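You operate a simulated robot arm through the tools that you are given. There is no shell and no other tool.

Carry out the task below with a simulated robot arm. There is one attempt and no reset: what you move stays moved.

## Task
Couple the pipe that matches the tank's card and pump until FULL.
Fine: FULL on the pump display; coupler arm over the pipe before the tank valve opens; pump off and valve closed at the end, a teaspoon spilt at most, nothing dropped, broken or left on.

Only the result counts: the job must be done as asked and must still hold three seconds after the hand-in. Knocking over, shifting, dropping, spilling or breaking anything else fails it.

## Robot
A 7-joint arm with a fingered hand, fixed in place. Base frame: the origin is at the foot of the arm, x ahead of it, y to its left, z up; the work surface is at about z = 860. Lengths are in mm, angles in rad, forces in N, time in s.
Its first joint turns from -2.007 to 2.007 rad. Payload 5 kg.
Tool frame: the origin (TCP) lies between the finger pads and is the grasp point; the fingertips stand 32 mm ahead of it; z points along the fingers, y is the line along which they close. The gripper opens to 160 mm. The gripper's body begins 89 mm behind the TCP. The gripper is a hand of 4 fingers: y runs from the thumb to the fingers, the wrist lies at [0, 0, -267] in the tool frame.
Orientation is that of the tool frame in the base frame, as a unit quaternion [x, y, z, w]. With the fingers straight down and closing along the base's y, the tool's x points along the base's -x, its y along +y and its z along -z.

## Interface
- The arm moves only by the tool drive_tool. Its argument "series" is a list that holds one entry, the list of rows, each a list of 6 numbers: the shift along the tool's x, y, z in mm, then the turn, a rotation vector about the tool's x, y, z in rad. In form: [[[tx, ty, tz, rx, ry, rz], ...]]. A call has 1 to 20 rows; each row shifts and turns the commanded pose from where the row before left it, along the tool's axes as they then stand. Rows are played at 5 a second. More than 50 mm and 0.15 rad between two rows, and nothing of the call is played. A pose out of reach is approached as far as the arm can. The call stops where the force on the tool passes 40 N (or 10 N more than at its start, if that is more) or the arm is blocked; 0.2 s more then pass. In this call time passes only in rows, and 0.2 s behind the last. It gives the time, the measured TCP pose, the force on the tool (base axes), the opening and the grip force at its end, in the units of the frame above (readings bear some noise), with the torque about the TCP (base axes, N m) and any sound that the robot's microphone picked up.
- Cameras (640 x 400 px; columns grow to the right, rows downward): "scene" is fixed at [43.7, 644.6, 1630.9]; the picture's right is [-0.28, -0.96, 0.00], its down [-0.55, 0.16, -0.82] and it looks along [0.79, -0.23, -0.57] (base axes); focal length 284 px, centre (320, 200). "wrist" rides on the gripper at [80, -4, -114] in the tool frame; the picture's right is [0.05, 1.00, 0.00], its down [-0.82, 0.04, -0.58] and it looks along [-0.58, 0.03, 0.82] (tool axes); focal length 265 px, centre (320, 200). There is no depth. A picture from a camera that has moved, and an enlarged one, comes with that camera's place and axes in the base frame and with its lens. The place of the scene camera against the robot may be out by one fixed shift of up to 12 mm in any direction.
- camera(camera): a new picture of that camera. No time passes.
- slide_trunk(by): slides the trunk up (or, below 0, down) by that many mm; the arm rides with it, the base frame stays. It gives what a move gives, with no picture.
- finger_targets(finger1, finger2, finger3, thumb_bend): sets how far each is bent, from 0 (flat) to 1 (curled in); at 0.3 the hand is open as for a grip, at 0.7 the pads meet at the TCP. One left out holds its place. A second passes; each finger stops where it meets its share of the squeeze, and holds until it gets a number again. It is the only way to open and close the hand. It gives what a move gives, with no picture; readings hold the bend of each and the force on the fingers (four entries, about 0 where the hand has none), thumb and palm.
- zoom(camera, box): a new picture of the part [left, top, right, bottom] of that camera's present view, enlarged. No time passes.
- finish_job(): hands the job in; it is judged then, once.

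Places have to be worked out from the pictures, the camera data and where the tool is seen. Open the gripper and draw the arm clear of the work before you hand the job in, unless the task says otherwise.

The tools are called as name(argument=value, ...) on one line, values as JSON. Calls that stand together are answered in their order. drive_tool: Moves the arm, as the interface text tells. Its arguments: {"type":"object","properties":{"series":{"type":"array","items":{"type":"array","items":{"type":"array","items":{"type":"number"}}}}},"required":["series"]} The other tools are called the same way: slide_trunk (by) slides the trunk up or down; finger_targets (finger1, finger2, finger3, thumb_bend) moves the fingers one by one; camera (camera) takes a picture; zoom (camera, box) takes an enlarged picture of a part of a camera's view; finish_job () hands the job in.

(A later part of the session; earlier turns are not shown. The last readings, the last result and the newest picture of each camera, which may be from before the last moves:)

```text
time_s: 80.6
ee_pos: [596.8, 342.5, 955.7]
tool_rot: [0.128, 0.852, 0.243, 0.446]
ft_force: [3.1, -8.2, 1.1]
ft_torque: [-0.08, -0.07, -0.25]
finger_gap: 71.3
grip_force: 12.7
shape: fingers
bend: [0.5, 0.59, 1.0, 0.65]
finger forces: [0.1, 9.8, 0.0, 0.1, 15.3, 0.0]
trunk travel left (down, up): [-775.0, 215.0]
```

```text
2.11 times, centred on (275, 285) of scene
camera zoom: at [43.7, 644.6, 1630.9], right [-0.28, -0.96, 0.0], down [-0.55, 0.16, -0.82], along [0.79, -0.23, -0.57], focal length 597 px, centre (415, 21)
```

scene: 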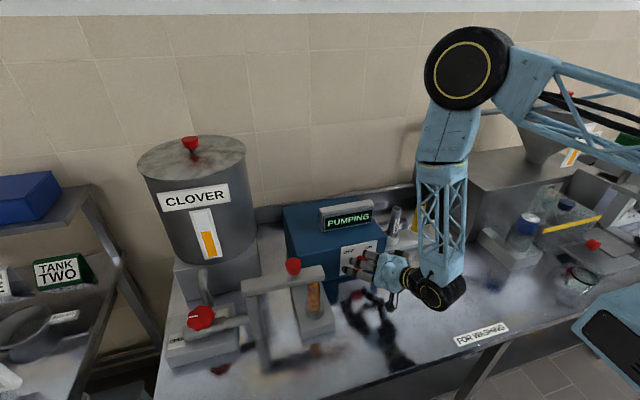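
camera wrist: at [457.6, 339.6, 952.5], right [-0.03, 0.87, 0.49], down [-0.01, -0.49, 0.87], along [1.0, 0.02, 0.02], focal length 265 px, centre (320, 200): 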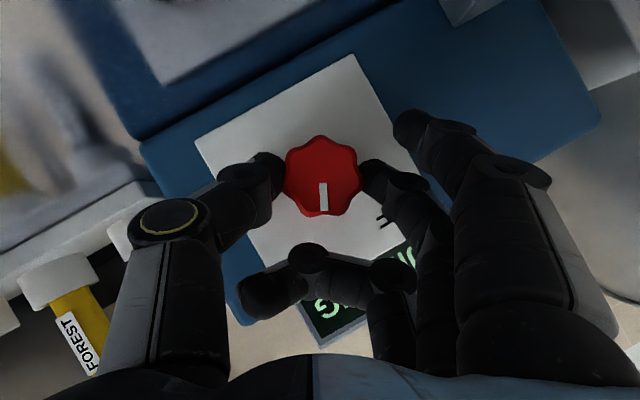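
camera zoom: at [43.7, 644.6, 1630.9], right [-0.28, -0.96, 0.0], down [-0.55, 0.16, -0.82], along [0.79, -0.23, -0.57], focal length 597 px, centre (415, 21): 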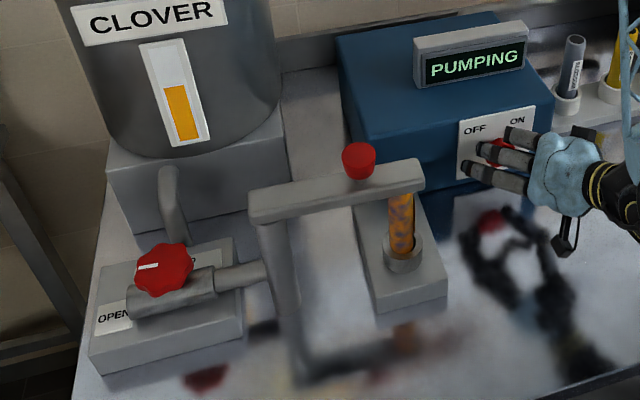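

The display now reads PUMPING and the pipe fills. I hold the knob and wait in short steps, checking the display and gauge.

drive_tool(series=[[[0, 0, 0, 0, 0, 0], [0, 0, 0, 0, 0, 0], [0, 0, 0, 0, 0, 0], [0, 0, 0, 0, 0, 0]]])

zoom(camera="scene", box=[150, 190, 400, 380])

zoom(camera="scene", box=[500, 80, 640, 180])

```text
time_s: 81.6
ee_pos: [597.8, 341.1, 954.7]
tool_rot: [0.128, 0.852, 0.245, 0.444]
ft_force: [3.2, -8.8, -0.3]
ft_torque: [-0.07, -0.09, -0.13]
finger_gap: 70.0
grip_force: 13.0
shape: fingers
bend: [0.5, 0.59, 1.0, 0.66]
finger forces: [0.0, 9.3, 0.0, 0.0, 16.5, 0.0]
trunk travel left (down, up): [-775.0, 215.0]
```

```text
2.11 times, centred on (275, 285) of scene
camera zoom: at [43.7, 644.6, 1630.9], right [-0.28, -0.96, 0.0], down [-0.55, 0.16, -0.82], along [0.79, -0.23, -0.57], focal length 597 px, centre (415, 21)
```

zoom: 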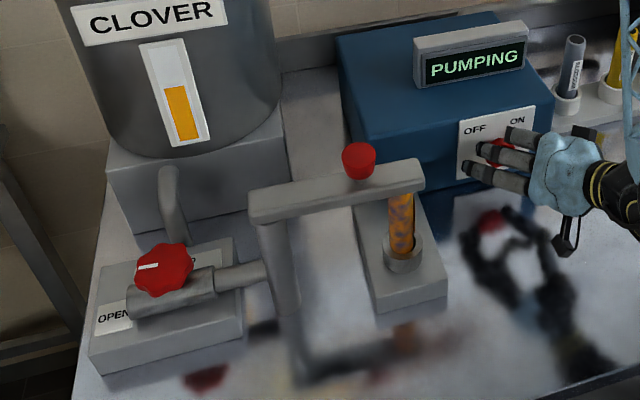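

```text
4.00 times, centred on (570, 130) of scene
camera zoom: at [43.7, 644.6, 1630.9], right [-0.28, -0.96, 0.0], down [-0.55, 0.16, -0.82], along [0.79, -0.23, -0.57], focal length 1135 px, centre (-680, 480)
```

zoom: 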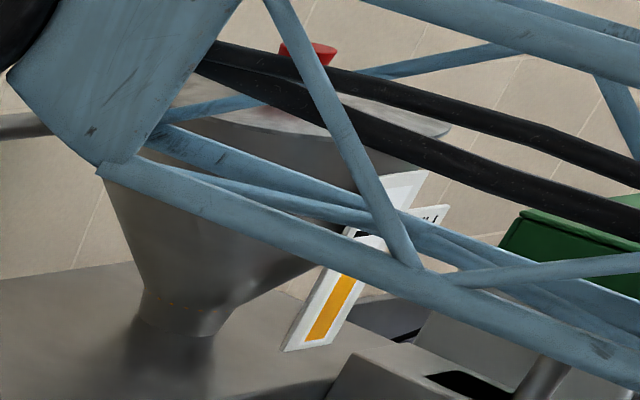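

Still PUMPING; no spill visible. I keep waiting in short steps.

drive_tool(series=[[[0, 0, 0, 0, 0, 0], [0, 0, 0, 0, 0, 0], [0, 0, 0, 0, 0, 0], [0, 0, 0, 0, 0, 0]]])

zoom(camera="scene", box=[150, 190, 400, 380])

zoom(camera="scene", box=[500, 80, 640, 180])

```text
time_s: 82.6
ee_pos: [597.2, 340.4, 955.1]
tool_rot: [0.129, 0.853, 0.244, 0.443]
ft_force: [5.7, -9.7, 0.2]
ft_torque: [-0.08, -0.11, -0.19]
finger_gap: 69.9
grip_force: 12.8
shape: fingers
bend: [0.5, 0.59, 1.0, 0.66]
finger forces: [0.0, 9.5, 0.0, 0.0, 16.4, 0.0]
trunk travel left (down, up): [-775.0, 215.0]
```

```text
2.11 times, centred on (275, 285) of scene
camera zoom: at [43.7, 644.6, 1630.9], right [-0.28, -0.96, 0.0], down [-0.55, 0.16, -0.82], along [0.79, -0.23, -0.57], focal length 597 px, centre (415, 21)
```

zoom: 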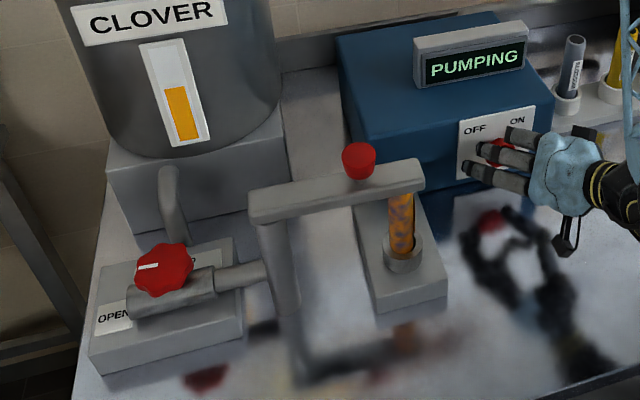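

```text
4.00 times, centred on (570, 130) of scene
camera zoom: at [43.7, 644.6, 1630.9], right [-0.28, -0.96, 0.0], down [-0.55, 0.16, -0.82], along [0.79, -0.23, -0.57], focal length 1135 px, centre (-680, 480)
```

zoom: 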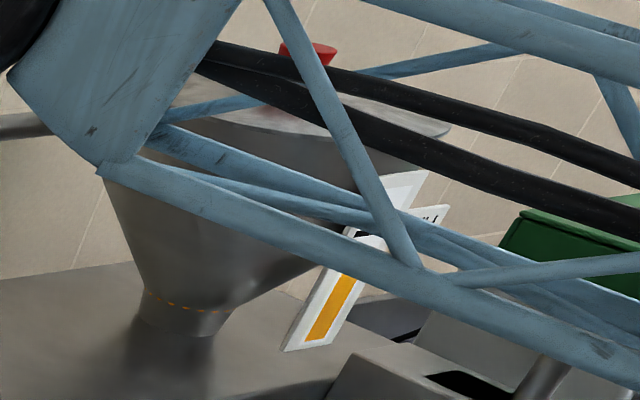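

Still PUMPING; an orange dashed line has appeared on the hopper's neck. I look closer at that before waiting further.

zoom(camera="scene", box=[515, 120, 585, 180])

zoom(camera="scene", box=[315, 195, 385, 240])

camera(camera="scene")

```text
6.67 times, centred on (550, 150) of scene
camera zoom: at [43.7, 644.6, 1630.9], right [-0.28, -0.96, 0.0], down [-0.55, 0.16, -0.82], along [0.79, -0.23, -0.57], focal length 1891 px, centre (-1213, 533)
```

zoom: 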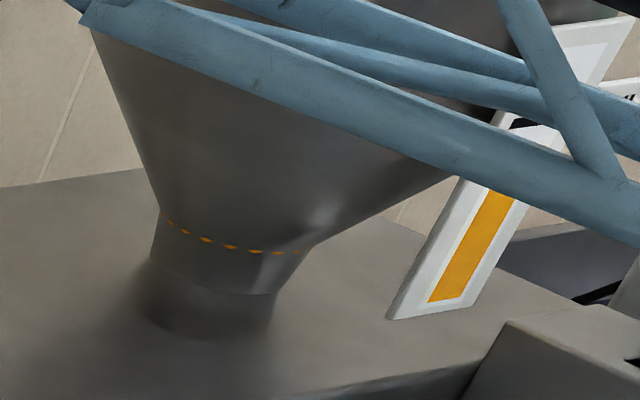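

```text
8.89 times, centred on (350, 218) of scene
camera zoom: at [43.7, 644.6, 1630.9], right [-0.28, -0.96, 0.0], down [-0.55, 0.16, -0.82], along [0.79, -0.23, -0.57], focal length 2522 px, centre (53, 44)
```

zoom: 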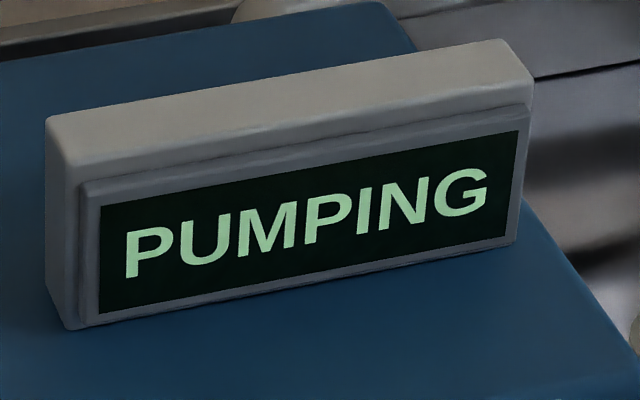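

```text
taken
```

scene: 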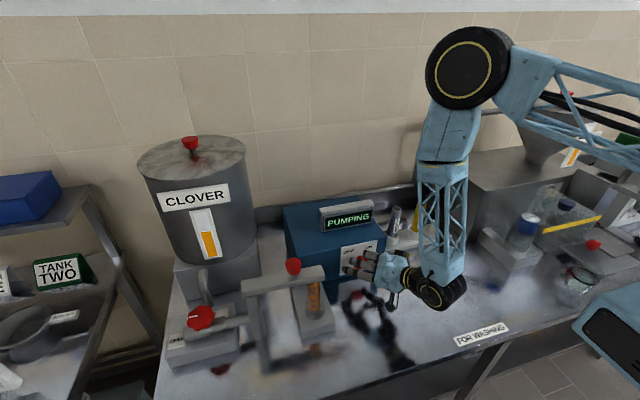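

That is just liquid inside the hopper showing through at its wall seam, not a spill. I keep holding and waiting.

drive_tool(series=[[[0, 0, 0, 0, 0, 0], [0, 0, 0, 0, 0, 0], [0, 0, 0, 0, 0, 0], [0, 0, 0, 0, 0, 0]]])

zoom(camera="scene", box=[150, 190, 400, 380])

zoom(camera="scene", box=[515, 110, 615, 180])

```text
time_s: 83.6
ee_pos: [597.5, 340.7, 954.0]
tool_rot: [0.129, 0.853, 0.245, 0.443]
ft_force: [7.0, -9.3, 1.3]
ft_torque: [-0.08, -0.13, -0.15]
finger_gap: 69.9
grip_force: 12.9
shape: fingers
bend: [0.5, 0.59, 1.0, 0.66]
finger forces: [0.0, 9.4, 0.0, 0.1, 16.5, 0.0]
trunk travel left (down, up): [-775.0, 215.0]
```

```text
2.11 times, centred on (275, 285) of scene
camera zoom: at [43.7, 644.6, 1630.9], right [-0.28, -0.96, 0.0], down [-0.55, 0.16, -0.82], along [0.79, -0.23, -0.57], focal length 597 px, centre (415, 21)
```

zoom: 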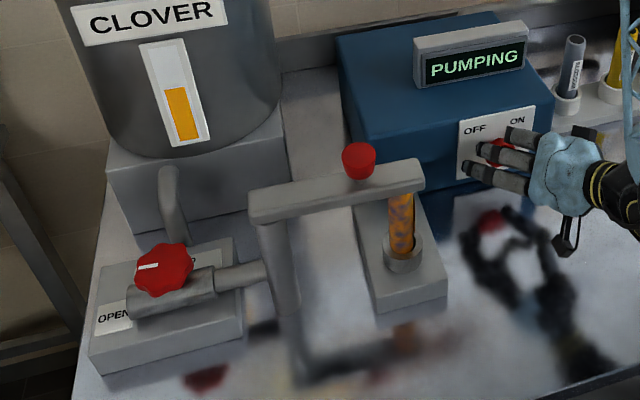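

```text
5.71 times, centred on (565, 145) of scene
camera zoom: at [43.7, 644.6, 1630.9], right [-0.28, -0.96, 0.0], down [-0.55, 0.16, -0.82], along [0.79, -0.23, -0.57], focal length 1621 px, centre (-1080, 514)
```

zoom: 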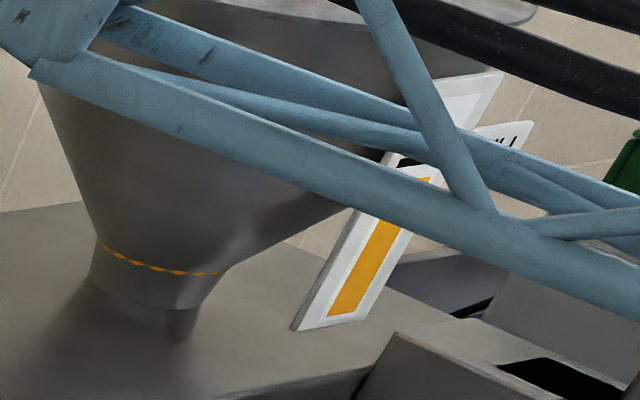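

The hopper's gauge is close to the FULL mark. I wait in shorter steps now.

drive_tool(series=[[[0, 0, 0, 0, 0, 0], [0, 0, 0, 0, 0, 0]]])

zoom(camera="scene", box=[270, 190, 400, 290])

zoom(camera="scene", box=[515, 110, 615, 180])

```text
time_s: 84.2
ee_pos: [597.2, 340.1, 954.2]
tool_rot: [0.128, 0.853, 0.245, 0.443]
ft_force: [6.2, -9.4, 1.2]
ft_torque: [-0.11, -0.12, -0.15]
finger_gap: 69.9
grip_force: 12.3
shape: fingers
bend: [0.5, 0.59, 1.0, 0.66]
finger forces: [0.0, 9.5, 0.0, 0.0, 16.1, 0.0]
trunk travel left (down, up): [-775.0, 215.0]
```

```text
4.00 times, centred on (335, 240) of scene
camera zoom: at [43.7, 644.6, 1630.9], right [-0.28, -0.96, 0.0], down [-0.55, 0.16, -0.82], along [0.79, -0.23, -0.57], focal length 1135 px, centre (260, 40)
```

zoom: 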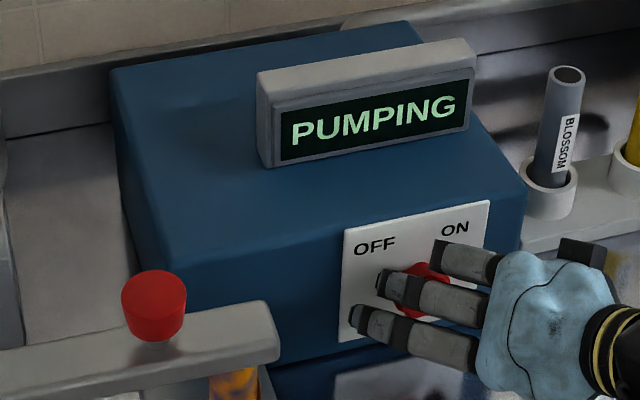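

```text
5.71 times, centred on (565, 145) of scene
camera zoom: at [43.7, 644.6, 1630.9], right [-0.28, -0.96, 0.0], down [-0.55, 0.16, -0.82], along [0.79, -0.23, -0.57], focal length 1621 px, centre (-1080, 514)
```

zoom: 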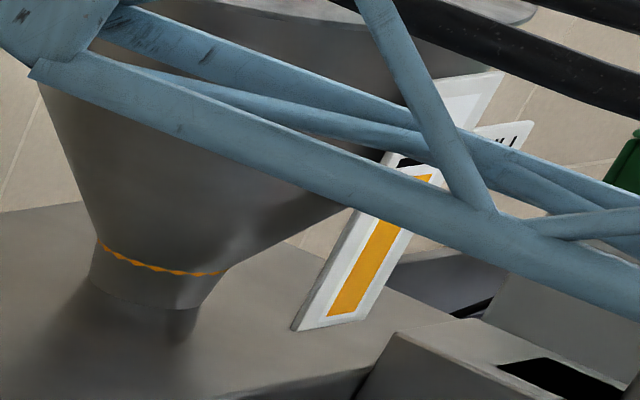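

Still PUMPING, the level creeps up. Another short wait.

drive_tool(series=[[[0, 0, 0, 0, 0, 0], [0, 0, 0, 0, 0, 0], [0, 0, 0, 0, 0, 0]]])

zoom(camera="scene", box=[270, 190, 400, 290])

zoom(camera="scene", box=[570, 125, 610, 153])

```text
time_s: 85.0
ee_pos: [597.3, 340.0, 953.9]
tool_rot: [0.128, 0.853, 0.245, 0.443]
ft_force: [6.4, -8.9, 2.4]
ft_torque: [-0.06, -0.15, -0.19]
finger_gap: 70.0
grip_force: 12.6
shape: fingers
bend: [0.5, 0.59, 1.0, 0.66]
finger forces: [0.0, 9.5, 0.0, 0.1, 16.1, 0.0]
trunk travel left (down, up): [-775.0, 215.0]
```

```text
4.00 times, centred on (335, 240) of scene
camera zoom: at [43.7, 644.6, 1630.9], right [-0.28, -0.96, 0.0], down [-0.55, 0.16, -0.82], along [0.79, -0.23, -0.57], focal length 1135 px, centre (260, 40)
```

zoom: 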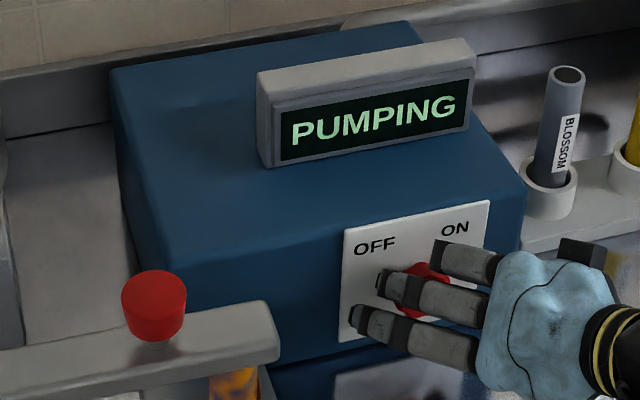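

```text
14.29 times, centred on (590, 139) of scene
camera zoom: at [43.7, 644.6, 1630.9], right [-0.28, -0.96, 0.0], down [-0.55, 0.16, -0.82], along [0.79, -0.23, -0.57], focal length 4053 px, centre (-3537, 1071)
```

zoom: 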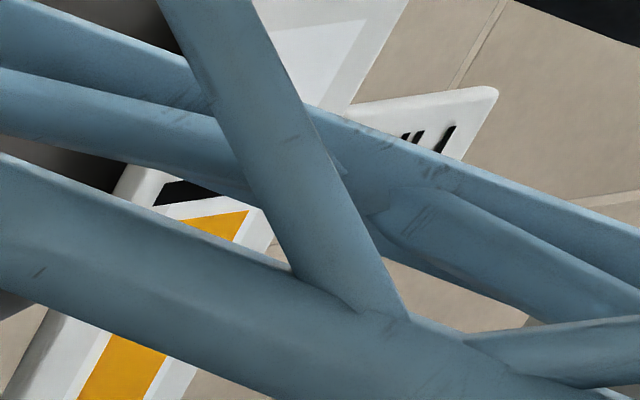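

Very near the mark now. Another short wait and check.

drive_tool(series=[[[0, 0, 0, 0, 0, 0], [0, 0, 0, 0, 0, 0]]])

zoom(camera="scene", box=[270, 190, 400, 290])

zoom(camera="scene", box=[570, 125, 610, 153])

```text
time_s: 85.6
ee_pos: [596.5, 341.1, 953.9]
tool_rot: [0.128, 0.853, 0.244, 0.443]
ft_force: [6.2, -9.1, 1.2]
ft_torque: [-0.07, -0.13, -0.11]
finger_gap: 69.8
grip_force: 12.2
shape: fingers
bend: [0.5, 0.59, 1.0, 0.66]
finger forces: [0.0, 9.6, 0.0, 0.0, 15.9, 0.0]
trunk travel left (down, up): [-775.0, 215.0]
```

```text
4.00 times, centred on (335, 240) of scene
camera zoom: at [43.7, 644.6, 1630.9], right [-0.28, -0.96, 0.0], down [-0.55, 0.16, -0.82], along [0.79, -0.23, -0.57], focal length 1135 px, centre (260, 40)
```

zoom: 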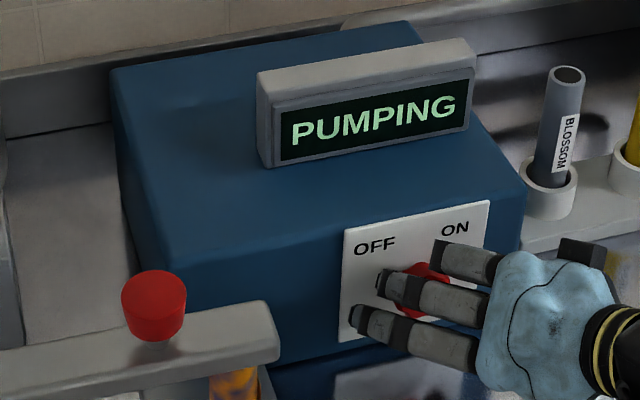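

```text
14.29 times, centred on (590, 139) of scene
camera zoom: at [43.7, 644.6, 1630.9], right [-0.28, -0.96, 0.0], down [-0.55, 0.16, -0.82], along [0.79, -0.23, -0.57], focal length 4053 px, centre (-3537, 1071)
```

zoom: 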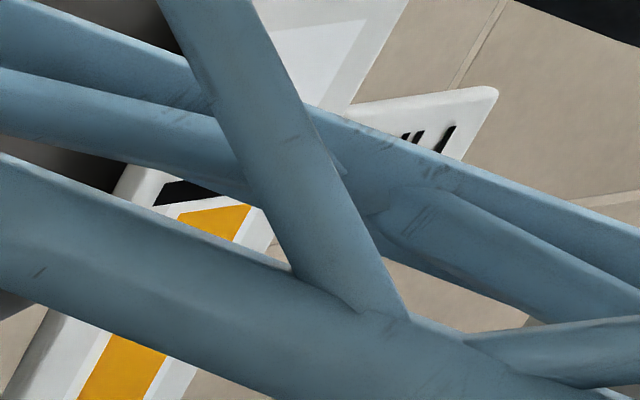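

About 0.6–1.2 s to go by the gauge. A short wait again.

drive_tool(series=[[[0, 0, 0, 0, 0, 0], [0, 0, 0, 0, 0, 0]]])

zoom(camera="scene", box=[270, 190, 400, 290])

zoom(camera="scene", box=[570, 125, 610, 153])

```text
time_s: 86.2
ee_pos: [598.4, 340.4, 954.6]
tool_rot: [0.128, 0.852, 0.245, 0.444]
ft_force: [6.0, -10.5, 1.7]
ft_torque: [-0.09, -0.17, -0.21]
finger_gap: 70.0
grip_force: 12.7
shape: fingers
bend: [0.5, 0.59, 1.0, 0.66]
finger forces: [0.1, 9.1, 0.0, 0.0, 16.8, 0.0]
trunk travel left (down, up): [-775.0, 215.0]
```

```text
4.00 times, centred on (335, 240) of scene
camera zoom: at [43.7, 644.6, 1630.9], right [-0.28, -0.96, 0.0], down [-0.55, 0.16, -0.82], along [0.79, -0.23, -0.57], focal length 1135 px, centre (260, 40)
```

zoom: 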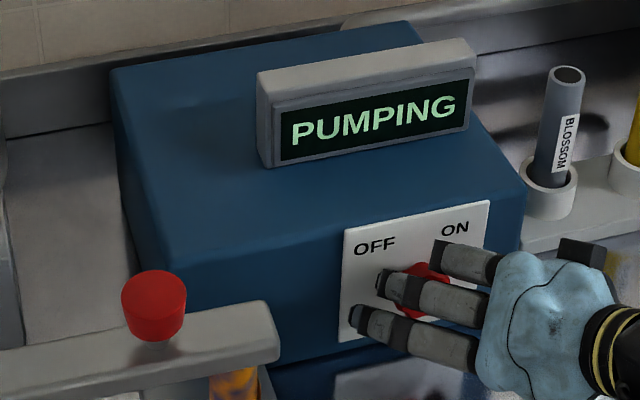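

```text
14.29 times, centred on (590, 139) of scene
camera zoom: at [43.7, 644.6, 1630.9], right [-0.28, -0.96, 0.0], down [-0.55, 0.16, -0.82], along [0.79, -0.23, -0.57], focal length 4053 px, centre (-3537, 1071)
```

zoom: 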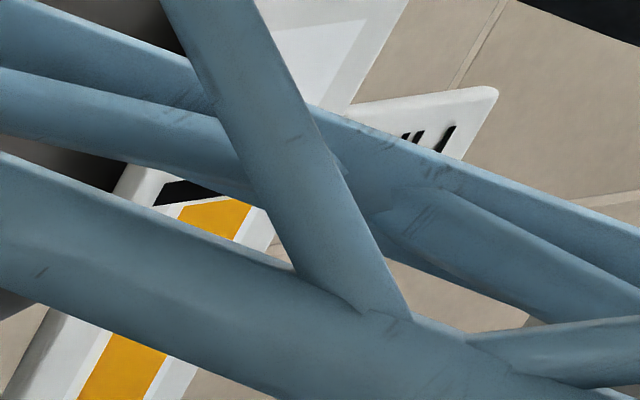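

The orange is reaching the mark's lower edge; display still PUMPING. Another short wait.

drive_tool(series=[[[0, 0, 0, 0, 0, 0]]])

zoom(camera="scene", box=[270, 190, 400, 290])

zoom(camera="scene", box=[570, 125, 610, 153])

```text
time_s: 86.6
ee_pos: [597.3, 340.7, 954.6]
tool_rot: [0.128, 0.852, 0.246, 0.443]
ft_force: [5.2, -11.3, 0.7]
ft_torque: [-0.1, -0.12, -0.2]
finger_gap: 70.2
grip_force: 13.4
shape: fingers
bend: [0.5, 0.59, 1.0, 0.66]
finger forces: [0.0, 8.8, 0.1, 0.0, 17.1, 0.0]
trunk travel left (down, up): [-775.0, 215.0]
```

```text
4.00 times, centred on (335, 240) of scene
camera zoom: at [43.7, 644.6, 1630.9], right [-0.28, -0.96, 0.0], down [-0.55, 0.16, -0.82], along [0.79, -0.23, -0.57], focal length 1135 px, centre (260, 40)
```

zoom: 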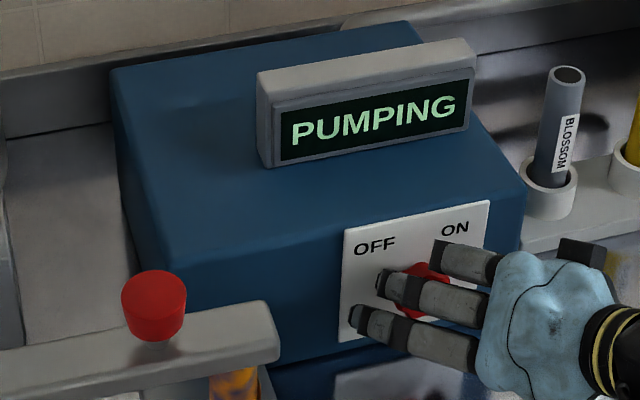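

```text
14.29 times, centred on (590, 139) of scene
camera zoom: at [43.7, 644.6, 1630.9], right [-0.28, -0.96, 0.0], down [-0.55, 0.16, -0.82], along [0.79, -0.23, -0.57], focal length 4053 px, centre (-3537, 1071)
```

zoom: 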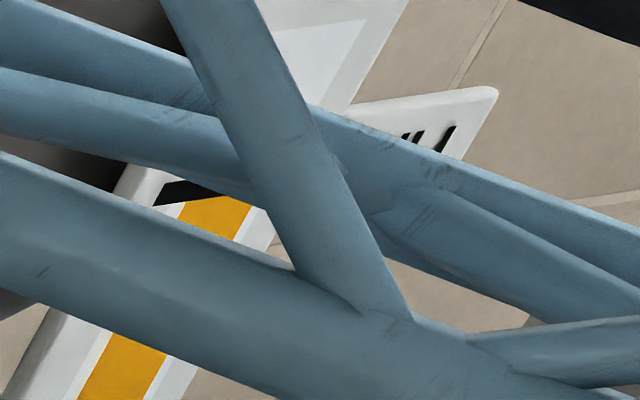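

Orange now touches the mark. Wait 0.4 s more and check.

drive_tool(series=[[[0, 0, 0, 0, 0, 0]]])

zoom(camera="scene", box=[270, 190, 400, 290])

```text
time_s: 87.0
ee_pos: [599.0, 341.4, 955.7]
tool_rot: [0.128, 0.853, 0.245, 0.443]
ft_force: [6.1, -11.7, 1.4]
ft_torque: [-0.09, -0.12, -0.19]
finger_gap: 70.1
grip_force: 13.5
shape: fingers
bend: [0.5, 0.59, 1.0, 0.66]
finger forces: [0.0, 8.7, 0.0, 0.1, 17.3, 0.0]
trunk travel left (down, up): [-775.0, 215.0]
```

```text
4.00 times, centred on (335, 240) of scene
camera zoom: at [43.7, 644.6, 1630.9], right [-0.28, -0.96, 0.0], down [-0.55, 0.16, -0.82], along [0.79, -0.23, -0.57], focal length 1135 px, centre (260, 40)
```

zoom: 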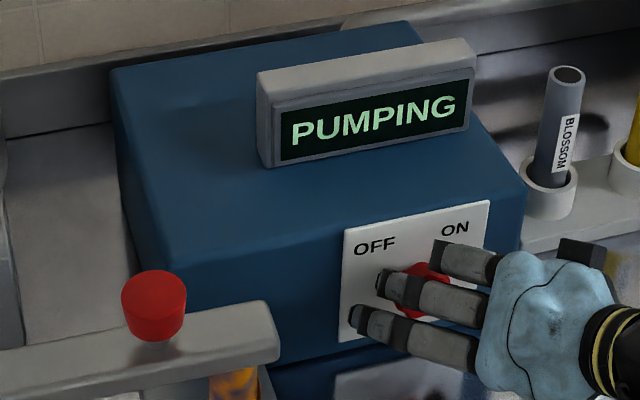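

Still PUMPING; another 0.4 s.

drive_tool(series=[[[0, 0, 0, 0, 0, 0]]])

zoom(camera="scene", box=[270, 190, 400, 290])

zoom(camera="scene", box=[570, 125, 610, 153])

```text
time_s: 87.4
ee_pos: [597.0, 341.0, 953.7]
tool_rot: [0.128, 0.852, 0.245, 0.444]
ft_force: [5.6, -11.0, 1.9]
ft_torque: [-0.13, -0.11, -0.25]
finger_gap: 70.1
grip_force: 12.8
shape: fingers
bend: [0.5, 0.59, 1.0, 0.66]
finger forces: [0.0, 8.7, 0.1, 0.1, 17.5, 0.0]
trunk travel left (down, up): [-775.0, 215.0]
```

```text
4.00 times, centred on (335, 240) of scene
camera zoom: at [43.7, 644.6, 1630.9], right [-0.28, -0.96, 0.0], down [-0.55, 0.16, -0.82], along [0.79, -0.23, -0.57], focal length 1135 px, centre (260, 40)
```

zoom: 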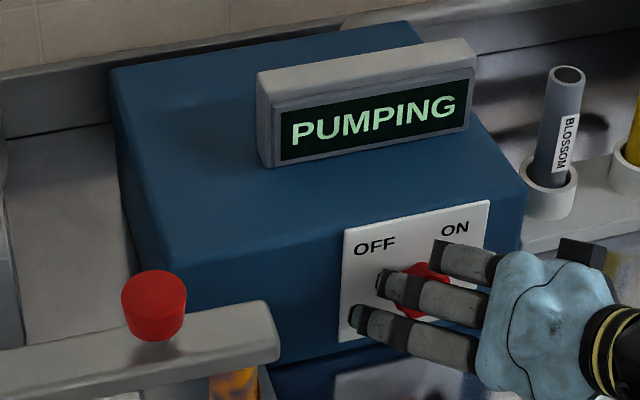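

```text
14.29 times, centred on (590, 139) of scene
camera zoom: at [43.7, 644.6, 1630.9], right [-0.28, -0.96, 0.0], down [-0.55, 0.16, -0.82], along [0.79, -0.23, -0.57], focal length 4053 px, centre (-3537, 1071)
```

zoom: 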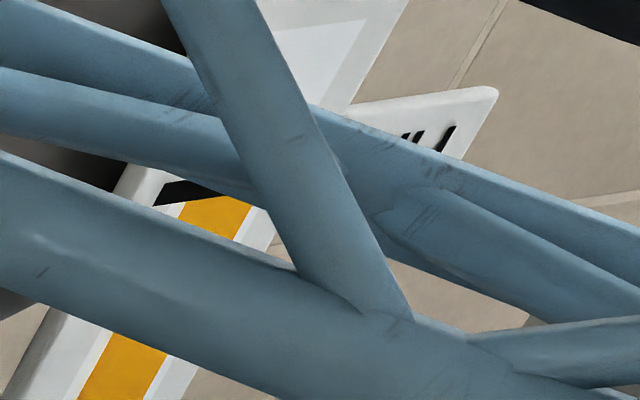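

The level is behind the mark now; display still PUMPING. I continue with 0.4 s steps.

drive_tool(series=[[[0, 0, 0, 0, 0, 0]]])

zoom(camera="scene", box=[270, 190, 400, 290])

zoom(camera="scene", box=[520, 100, 620, 180])

```text
time_s: 87.8
ee_pos: [597.5, 342.4, 953.3]
tool_rot: [0.128, 0.853, 0.245, 0.443]
ft_force: [6.5, -11.1, 1.2]
ft_torque: [-0.07, -0.18, -0.22]
finger_gap: 70.0
grip_force: 12.3
shape: fingers
bend: [0.5, 0.59, 1.0, 0.66]
finger forces: [0.0, 8.7, 0.0, 0.1, 17.2, 0.0]
trunk travel left (down, up): [-775.0, 215.0]
```

```text
4.00 times, centred on (335, 240) of scene
camera zoom: at [43.7, 644.6, 1630.9], right [-0.28, -0.96, 0.0], down [-0.55, 0.16, -0.82], along [0.79, -0.23, -0.57], focal length 1135 px, centre (260, 40)
```

zoom: 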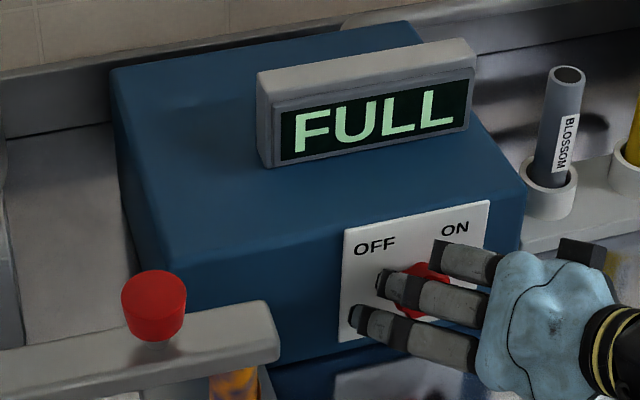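

```text
5.00 times, centred on (570, 140) of scene
camera zoom: at [43.7, 644.6, 1630.9], right [-0.28, -0.96, 0.0], down [-0.55, 0.16, -0.82], along [0.79, -0.23, -0.57], focal length 1418 px, centre (-930, 500)
```

zoom: 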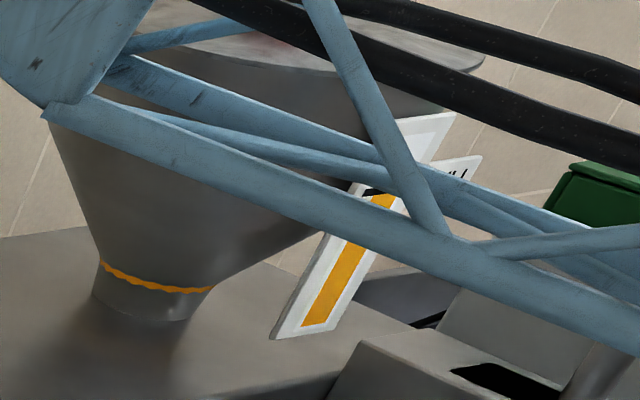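

The display shows FULL. I turn the knob straight back to OFF now.

drive_tool(series=[[[0, 1.7, 0, 0.0775, 0, -0.1105], [0, 1.7, 0, 0.0775, 0, -0.1105], [0, 1.7, 0, 0.0775, 0, -0.1105], [0, 1.7, 0, 0.0775, 0, -0.1105], [0, 1.7, 0, 0.0775, 0, -0.1105], [0, 1.7, 0, 0.0775, 0, -0.1105], [0, 1.7, 0, 0.0775, 0, -0.1105], [0, 1.7, 0, 0.0775, 0, -0.1105], [0, 1.7, 0, 0.0775, 0, -0.1105]]])

camera(camera="wrist")

camera(camera="scene")

zoom(camera="scene", box=[270, 190, 400, 320])

```text
time_s: 89.8
ee_pos: [597.8, 356.0, 954.4]
tool_rot: [-0.148, 0.84, -0.287, 0.436]
ft_force: [2.2, -9.0, -2.4]
ft_torque: [0.28, 0.05, -0.11]
finger_gap: 71.4
grip_force: 12.9
shape: fingers
bend: [0.5, 0.6, 1.0, 0.65]
finger forces: [0.0, 8.5, 0.0, 0.0, 17.2, 0.0]
trunk travel left (down, up): [-775.0, 215.0]
```

```text
taken
camera wrist: at [456.8, 352.7, 956.5], right [-0.03, 0.76, -0.64], down [0.0, 0.64, 0.77], along [1.0, 0.02, -0.02], focal length 265 px, centre (320, 200)
```

wrist: 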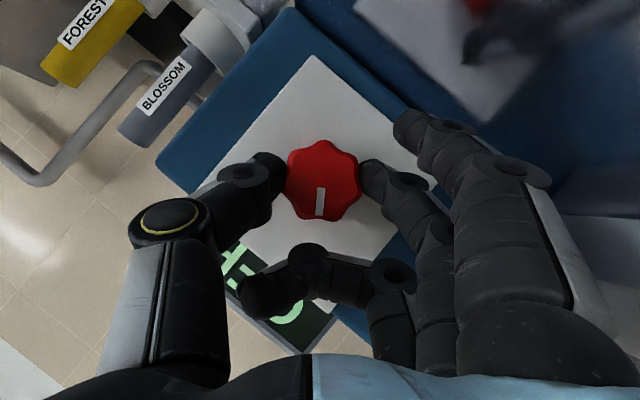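

```text
taken
```

scene: 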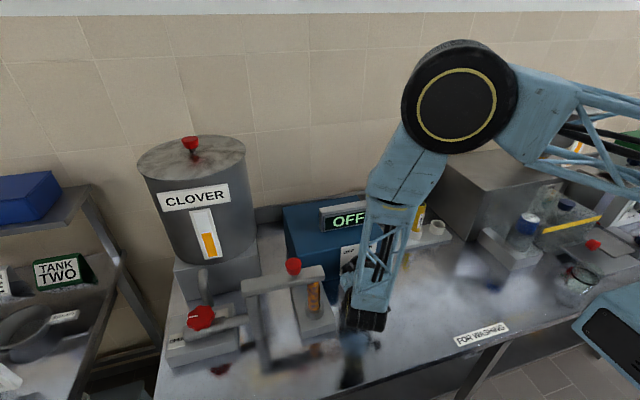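

```text
3.08 times, centred on (335, 255) of scene
camera zoom: at [43.7, 644.6, 1630.9], right [-0.28, -0.96, 0.0], down [-0.55, 0.16, -0.82], along [0.79, -0.23, -0.57], focal length 873 px, centre (274, 31)
```

zoom: 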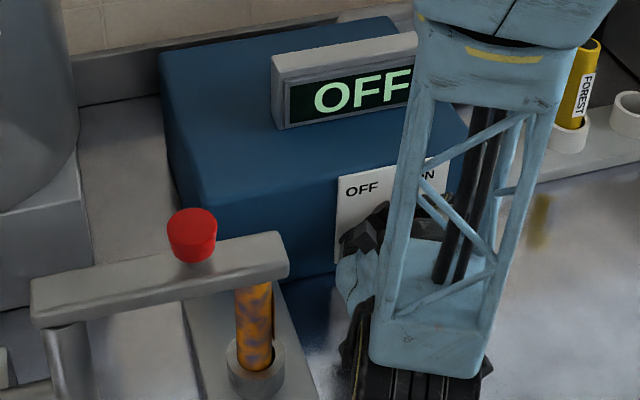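

Display shows OFF; the pump knob is back at OFF and the pipe remains steady. I release the knob and back straight away from the panel.

finger_targets(finger2=0.5, thumb_bend=0.5)

drive_tool(series=[[[8.6, 0, -12.3, 0, 0, 0], [17.2, 0, -24.6, 0, 0, 0], [17.2, 0, -24.6, 0, 0, 0], [8.6, 0, -12.3, 0, 0, 0], [0, 0, 0, 0, 0, 0]]])

camera(camera="wrist")

camera(camera="scene")

```text
time_s: 90.8
ee_pos: [596.4, 357.2, 955.3]
tool_rot: [-0.147, 0.84, -0.286, 0.438]
ft_force: [-0.2, 0.4, -0.6]
ft_torque: [0.01, -0.01, 0.01]
finger_gap: 90.8
grip_force: 0.0
shape: fingers
bend: [0.5, 0.5, 1.0, 0.5]
finger forces: [0.0, 0.0, 0.0, 0.1, 0.0, 0.1]
trunk travel left (down, up): [-775.0, 215.0]
```

```text
time_s: 92.0
ee_pos: [507.8, 355.6, 954.2]
tool_rot: [-0.147, 0.84, -0.286, 0.437]
ft_force: [-0.8, -0.8, 0.1]
ft_torque: [0.05, -0.01, -0.02]
finger_gap: 90.6
grip_force: 0.1
shape: fingers
bend: [0.5, 0.5, 1.0, 0.5]
finger forces: [0.0, 0.0, 0.1, 0.1, 0.0, 0.1]
trunk travel left (down, up): [-775.0, 215.0]
```

```text
taken
camera wrist: at [367.4, 353.5, 957.2], right [-0.03, 0.77, -0.64], down [0.0, 0.64, 0.77], along [1.0, 0.02, -0.02], focal length 265 px, centre (320, 200)
```

wrist: 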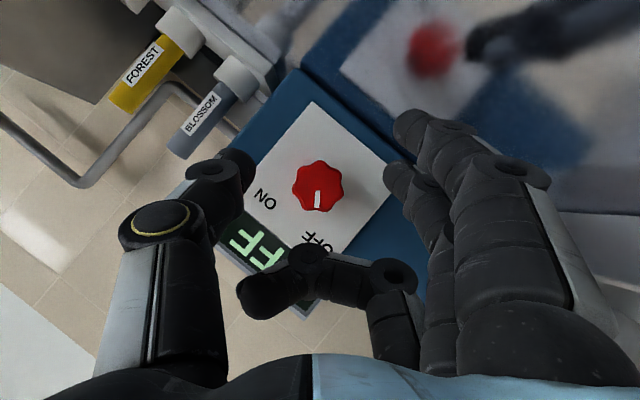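

```text
taken
```

scene: 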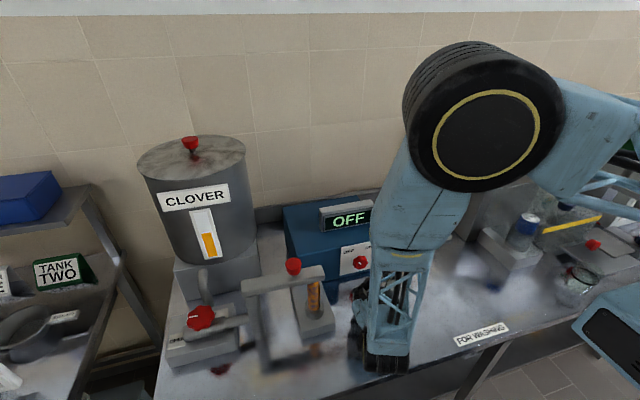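

Released cleanly, pump knob at OFF. I roll the hand level, rise, and pitch it back to pointing down.

drive_tool(series=[[[0, 0, 0, -0.0752, 0, 0.1073], [0, 0, 0, -0.0752, 0, 0.1073], [0, 0, 0, -0.0752, 0, 0.1073], [0, 0, 0, -0.0752, 0, 0.1073], [0, 0, 0, -0.0752, 0, 0.1073], [-33.6, 0, -23.5, 0, 0, 0], [-33.6, 0, -23.5, 0, 0, 0], [-33.6, 0, -23.5, 0, 0, 0], [-33.6, 0, -23.5, 0, 0, 0], [-33.6, 0, -23.5, 0, 0, 0], [-33.6, 0, -23.5, 0, 0, 0], [-33.6, 0, -23.5, 0, 0, 0], [0, 0, 0, 0, 0.137, 0], [0, 0, 0, 0, 0.137, 0], [0, 0, 0, 0, 0.137, 0], [0, 0, 0, 0, 0.137, 0], [0, 0, 0, 0, 0.137, 0], [0, 0, 0, 0, 0.137, 0], [0, 0, 0, 0, 0.137, 0], [0, 0, 0, 0, 0, 0]]])

finger_targets(finger1=0.47, finger2=0.47, finger3=0.47, thumb_bend=0.47)

camera(camera="scene")

```text
time_s: 96.2
ee_pos: [506.4, 358.1, 1241.9]
tool_rot: [0.001, 1.0, 0.0, 0.0]
ft_force: [-0.4, -0.2, 0.2]
ft_torque: [-0.05, -0.02, 0.04]
finger_gap: 90.5
grip_force: 0.0
shape: fingers
bend: [0.5, 0.5, 1.0, 0.5]
finger forces: [0.1, 0.0, 0.0, 0.0, 0.0, 0.0]
trunk travel left (down, up): [-775.0, 215.0]
```

```text
time_s: 97.2
ee_pos: [507.5, 355.5, 1241.6]
tool_rot: [0.0, 1.0, -0.001, 0.0]
ft_force: [0.0, -1.0, 0.1]
ft_torque: [-0.01, 0.0, -0.05]
finger_gap: 102.3
grip_force: 0.0
shape: fingers
bend: [0.47, 0.47, 0.47, 0.47]
finger forces: [0.0, 0.1, 0.0, 0.0, 0.0, 0.0]
trunk travel left (down, up): [-775.0, 215.0]
```

```text
taken
```

scene: 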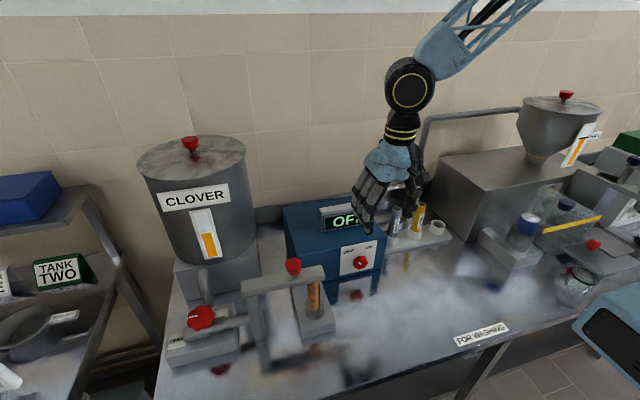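

I travel back above the valve at the same height.

drive_tool(series=[[[-2.3, 30, 0, 0, 0, 0], [-2.3, 46, 0, 0, 0, 0], [-2.3, 46, 0, 0, 0, 0], [-2.3, 46, 0, 0, 0, 0], [-2.3, 46, 0, 0, 0, 0], [-2.3, 46, 0, 0, 0, 0], [-2.3, 46, 0, 0, 0, 0], [-2.3, 46, 0, 0, 0, 0], [-2.3, 46, 0, 0, 0, 0], [-1.3, 40, 0, 0, 0, 0], [0, 25, 0, 0, 0, 0], [0, 0, 0, 0, 0, 0]]])

camera(camera="wrist")

zoom(camera="scene", box=[150, 190, 400, 380])

zoom(camera="scene", box=[480, 80, 640, 200])

```text
time_s: 99.8
ee_pos: [530.3, 818.0, 1243.1]
tool_rot: [0.001, 1.0, 0.0, 0.0]
ft_force: [0.1, 0.2, -0.1]
ft_torque: [0.01, -0.02, -0.01]
finger_gap: 102.7
grip_force: 0.1
shape: fingers
bend: [0.47, 0.47, 0.47, 0.47]
finger forces: [0.0, 0.0, 0.0, 0.0, 0.0, 0.0]
trunk travel left (down, up): [-775.0, 215.0]
```

```text
taken
camera wrist: at [449.3, 814.7, 1356.6], right [-0.05, 1.0, 0.0], down [0.82, 0.04, 0.58], along [0.58, 0.03, -0.82], focal length 265 px, centre (320, 200)
```

wrist: 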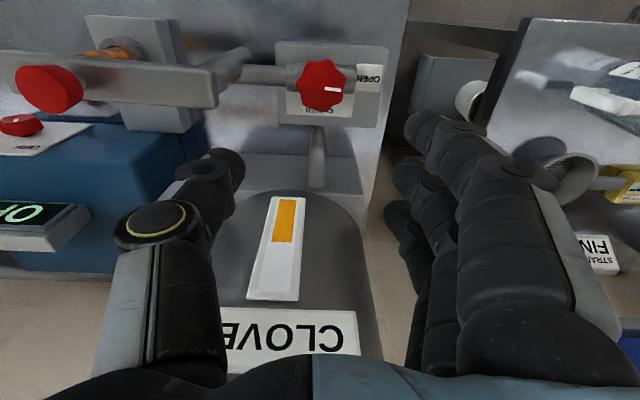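

```text
2.11 times, centred on (275, 285) of scene
camera zoom: at [43.7, 644.6, 1630.9], right [-0.28, -0.96, 0.0], down [-0.55, 0.16, -0.82], along [0.79, -0.23, -0.57], focal length 597 px, centre (415, 21)
```

zoom: 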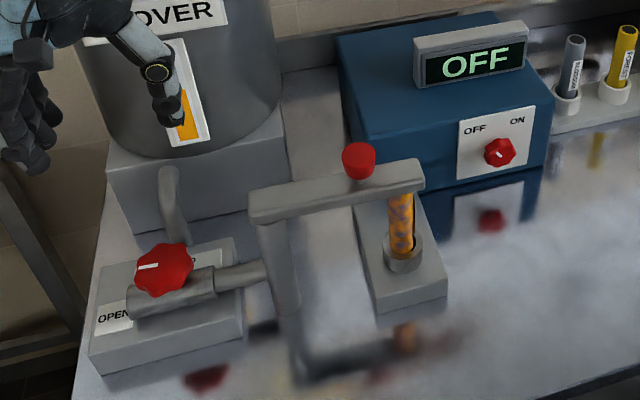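

```text
3.33 times, centred on (560, 140) of scene
camera zoom: at [43.7, 644.6, 1630.9], right [-0.28, -0.96, 0.0], down [-0.55, 0.16, -0.82], along [0.79, -0.23, -0.57], focal length 946 px, centre (-480, 400)
```

zoom: 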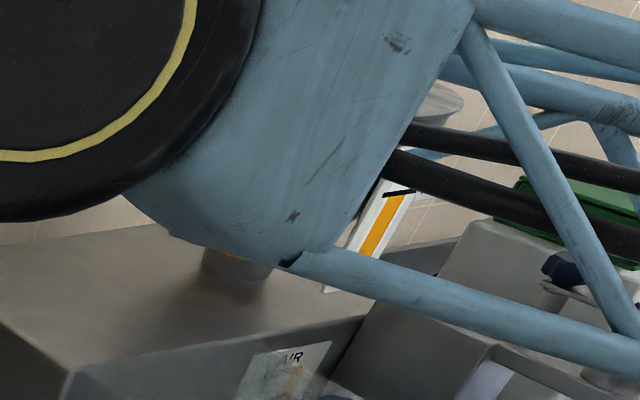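

Pump is OFF, no spill, valve pointer at OPEN. I turn the hand 90° counter-clockwise again and lower toward the valve knob.

drive_tool(series=[[[0, 0, 0, 0, 0, -0.1309], [0, 0, 0, 0, 0, -0.1309], [0, 0, 0, 0, 0, -0.1309], [0, 0, 0, 0, 0, -0.1309], [0, 0, 0, 0, 0, -0.1309], [0, 0, 0, 0, 0, -0.1309], [0, 0, 0, 0, 0, -0.1309], [0, 0, 0, 0, 0, -0.1309], [0, 0, 0, 0, 0, -0.1309], [0, 0, 0, 0, 0, -0.1309], [0, 0, 0, 0, 0, -0.1309], [0, 0, 0, 0, 0, -0.1309], [0, 0, 36, 0, 0, 0], [0, 0, 36, 0, 0, 0], [0, 0, 36, 0, 0, 0], [0, 0, 36, 0, 0, 0], [0, 0, 0, 0, 0, 0], [0, 0, 0, 0, 0, 0]]])

finger_targets(finger1=0.5, finger2=0.5, finger3=0.5, thumb_bend=0.5)

camera(camera="wrist")

zoom(camera="wrist", box=[250, 80, 400, 200])

```text
time_s: 103.6
ee_pos: [531.6, 820.1, 1096.8]
tool_rot: [-0.706, 0.708, 0.001, 0.0]
ft_force: [0.0, 0.8, 0.2]
ft_torque: [-0.04, -0.02, 0.02]
finger_gap: 102.7
grip_force: 0.1
shape: fingers
bend: [0.47, 0.47, 0.47, 0.47]
finger forces: [0.0, 0.0, 0.0, 0.0, 0.1, 0.1]
trunk travel left (down, up): [-775.0, 215.0]
```

```text
time_s: 104.6
ee_pos: [530.9, 819.4, 1098.6]
tool_rot: [-0.707, 0.707, 0.0, 0.0]
ft_force: [0.5, -0.9, 0.8]
ft_torque: [0.01, 0.02, 0.02]
finger_gap: 92.1
grip_force: 0.0
shape: fingers
bend: [0.5, 0.5, 0.5, 0.5]
finger forces: [0.0, 0.0, 0.1, 0.0, 0.1, 0.0]
trunk travel left (down, up): [-775.0, 215.0]
```

```text
taken
camera wrist: at [534.2, 739.6, 1212.4], right [-1.0, -0.05, 0.0], down [-0.04, 0.82, 0.58], along [-0.03, 0.58, -0.82], focal length 265 px, centre (320, 200)
```

wrist: 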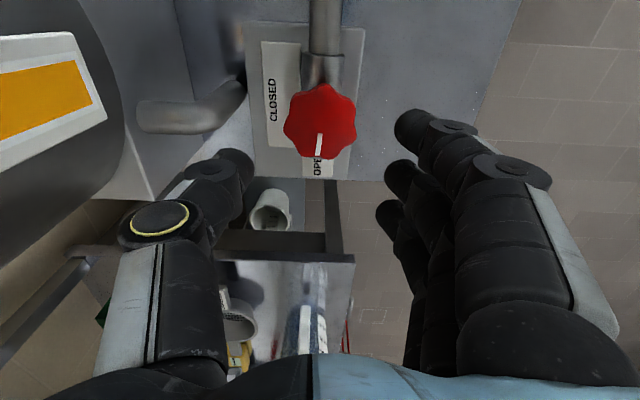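

```text
3.33 times, centred on (325, 140) of wrist
camera zoom: at [534.2, 739.6, 1212.4], right [-1.0, -0.05, 0.0], down [-0.04, 0.82, 0.58], along [-0.03, 0.58, -0.82], focal length 885 px, centre (303, 400)
```

zoom: 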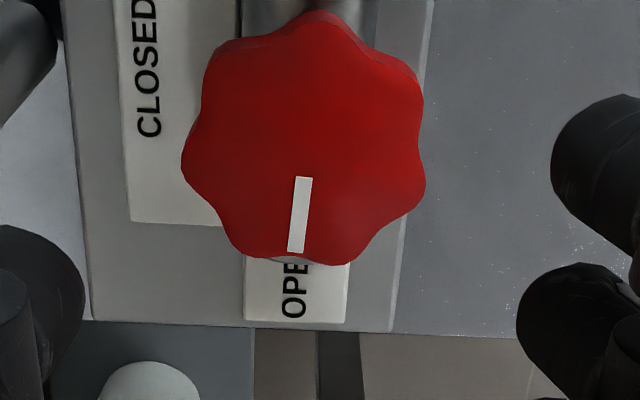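

The knob is centred in the hand (within ~1 mm). I lower to TCP z ≈ 991 as before.

drive_tool(series=[[[0.5, 0, 35, 0, 0, 0], [0.5, 0, 35, 0, 0, 0], [0, 0, 25, 0, 0, 0], [0, 0, 12, 0, 0, 0], [0, 0, 0, 0, 0, 0]]])

camera(camera="wrist")

zoom(camera="scene", box=[120, 240, 300, 370])

```text
time_s: 105.8
ee_pos: [530.2, 819.5, 989.9]
tool_rot: [-0.706, 0.708, 0.0, 0.0]
ft_force: [-0.5, -0.3, -0.1]
ft_torque: [0.0, -0.01, -0.01]
finger_gap: 92.1
grip_force: 0.1
shape: fingers
bend: [0.5, 0.5, 0.5, 0.5]
finger forces: [0.1, 0.0, 0.0, 0.1, 0.1, 0.1]
trunk travel left (down, up): [-775.0, 215.0]
```

```text
taken
camera wrist: at [533.8, 739.1, 1104.4], right [-1.0, -0.05, 0.0], down [-0.04, 0.82, 0.58], along [-0.03, 0.58, -0.82], focal length 265 px, centre (320, 200)
```

wrist: 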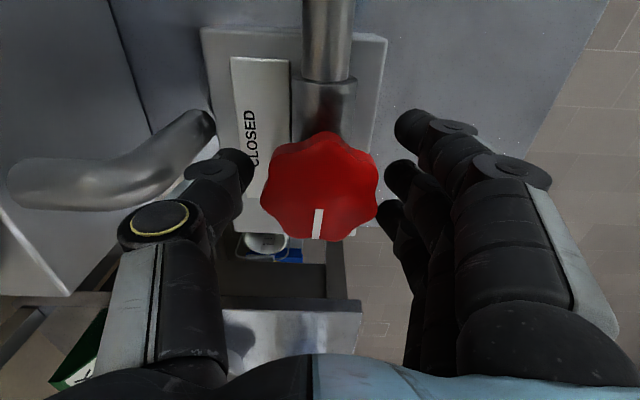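

```text
3.08 times, centred on (210, 305) of scene
camera zoom: at [43.7, 644.6, 1630.9], right [-0.28, -0.96, 0.0], down [-0.55, 0.16, -0.82], along [0.79, -0.23, -0.57], focal length 873 px, centre (658, -123)
```

zoom: 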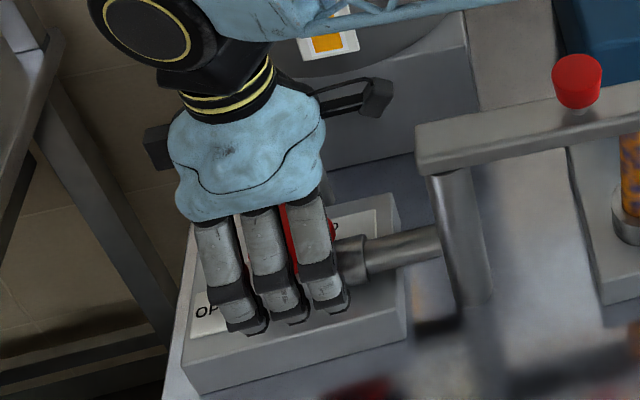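

The knob sits between thumb and fingers. I close on it.

finger_targets(finger1=0.7, finger2=0.7, finger3=0.7, thumb_bend=0.7)

camera(camera="wrist")

```text
time_s: 106.8
ee_pos: [531.1, 818.7, 988.9]
tool_rot: [-0.706, 0.708, -0.001, -0.001]
ft_force: [5.5, -3.2, -11.8]
ft_torque: [-0.04, -0.03, -0.03]
finger_gap: 48.2
grip_force: 21.9
shape: fingers
bend: [0.66, 0.59, 0.65, 0.63]
finger forces: [5.2, 8.9, 5.8, 0.0, 25.2, 0.1]
trunk travel left (down, up): [-775.0, 215.0]
```

```text
taken
camera wrist: at [534.7, 739.2, 1103.1], right [-1.0, -0.05, 0.0], down [-0.04, 0.82, 0.58], along [-0.03, 0.57, -0.82], focal length 265 px, centre (320, 200)
```

wrist: 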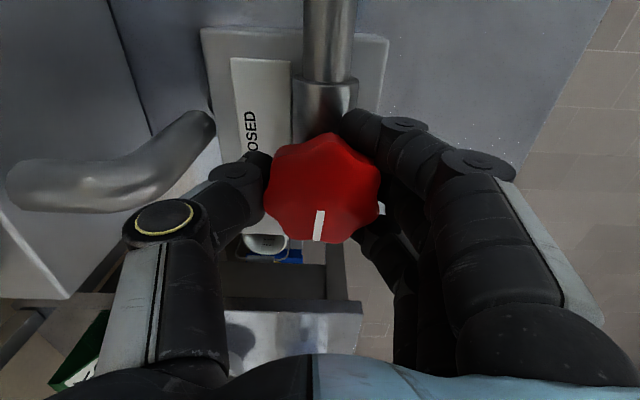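

Gripped firmly. I turn clockwise back toward CLOSED, first half.

drive_tool(series=[[[0, 0, 0, 0, 0, 0.1], [0, 0, 0, 0, 0, 0.1], [0, 0, 0, 0, 0, 0.1], [0, 0, 0, 0, 0, 0.1], [0, 0, 0, 0, 0, 0.1], [0, 0, 0, 0, 0, 0.1], [0, 0, 0, 0, 0, 0]]])

camera(camera="wrist")

```text
time_s: 108.4
ee_pos: [530.8, 819.5, 989.3]
tool_rot: [-0.465, 0.885, 0.0, -0.001]
ft_force: [-2.1, -12.4, -19.1]
ft_torque: [-0.14, 0.02, 0.0]
finger_gap: 48.5
grip_force: 24.0
shape: fingers
bend: [0.66, 0.59, 0.65, 0.63]
finger forces: [7.7, 9.9, 5.6, 0.1, 25.0, 0.0]
trunk travel left (down, up): [-775.0, 215.0]
```

```text
taken
camera wrist: at [487.9, 750.8, 1103.4], right [-0.85, 0.52, 0.0], down [0.43, 0.7, 0.58], along [0.3, 0.49, -0.82], focal length 265 px, centre (320, 200)
```

wrist: 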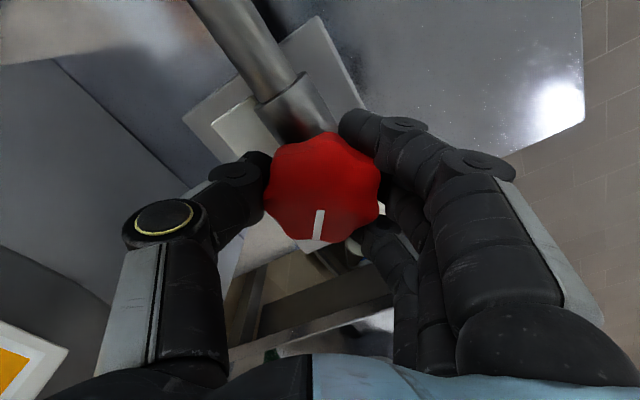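

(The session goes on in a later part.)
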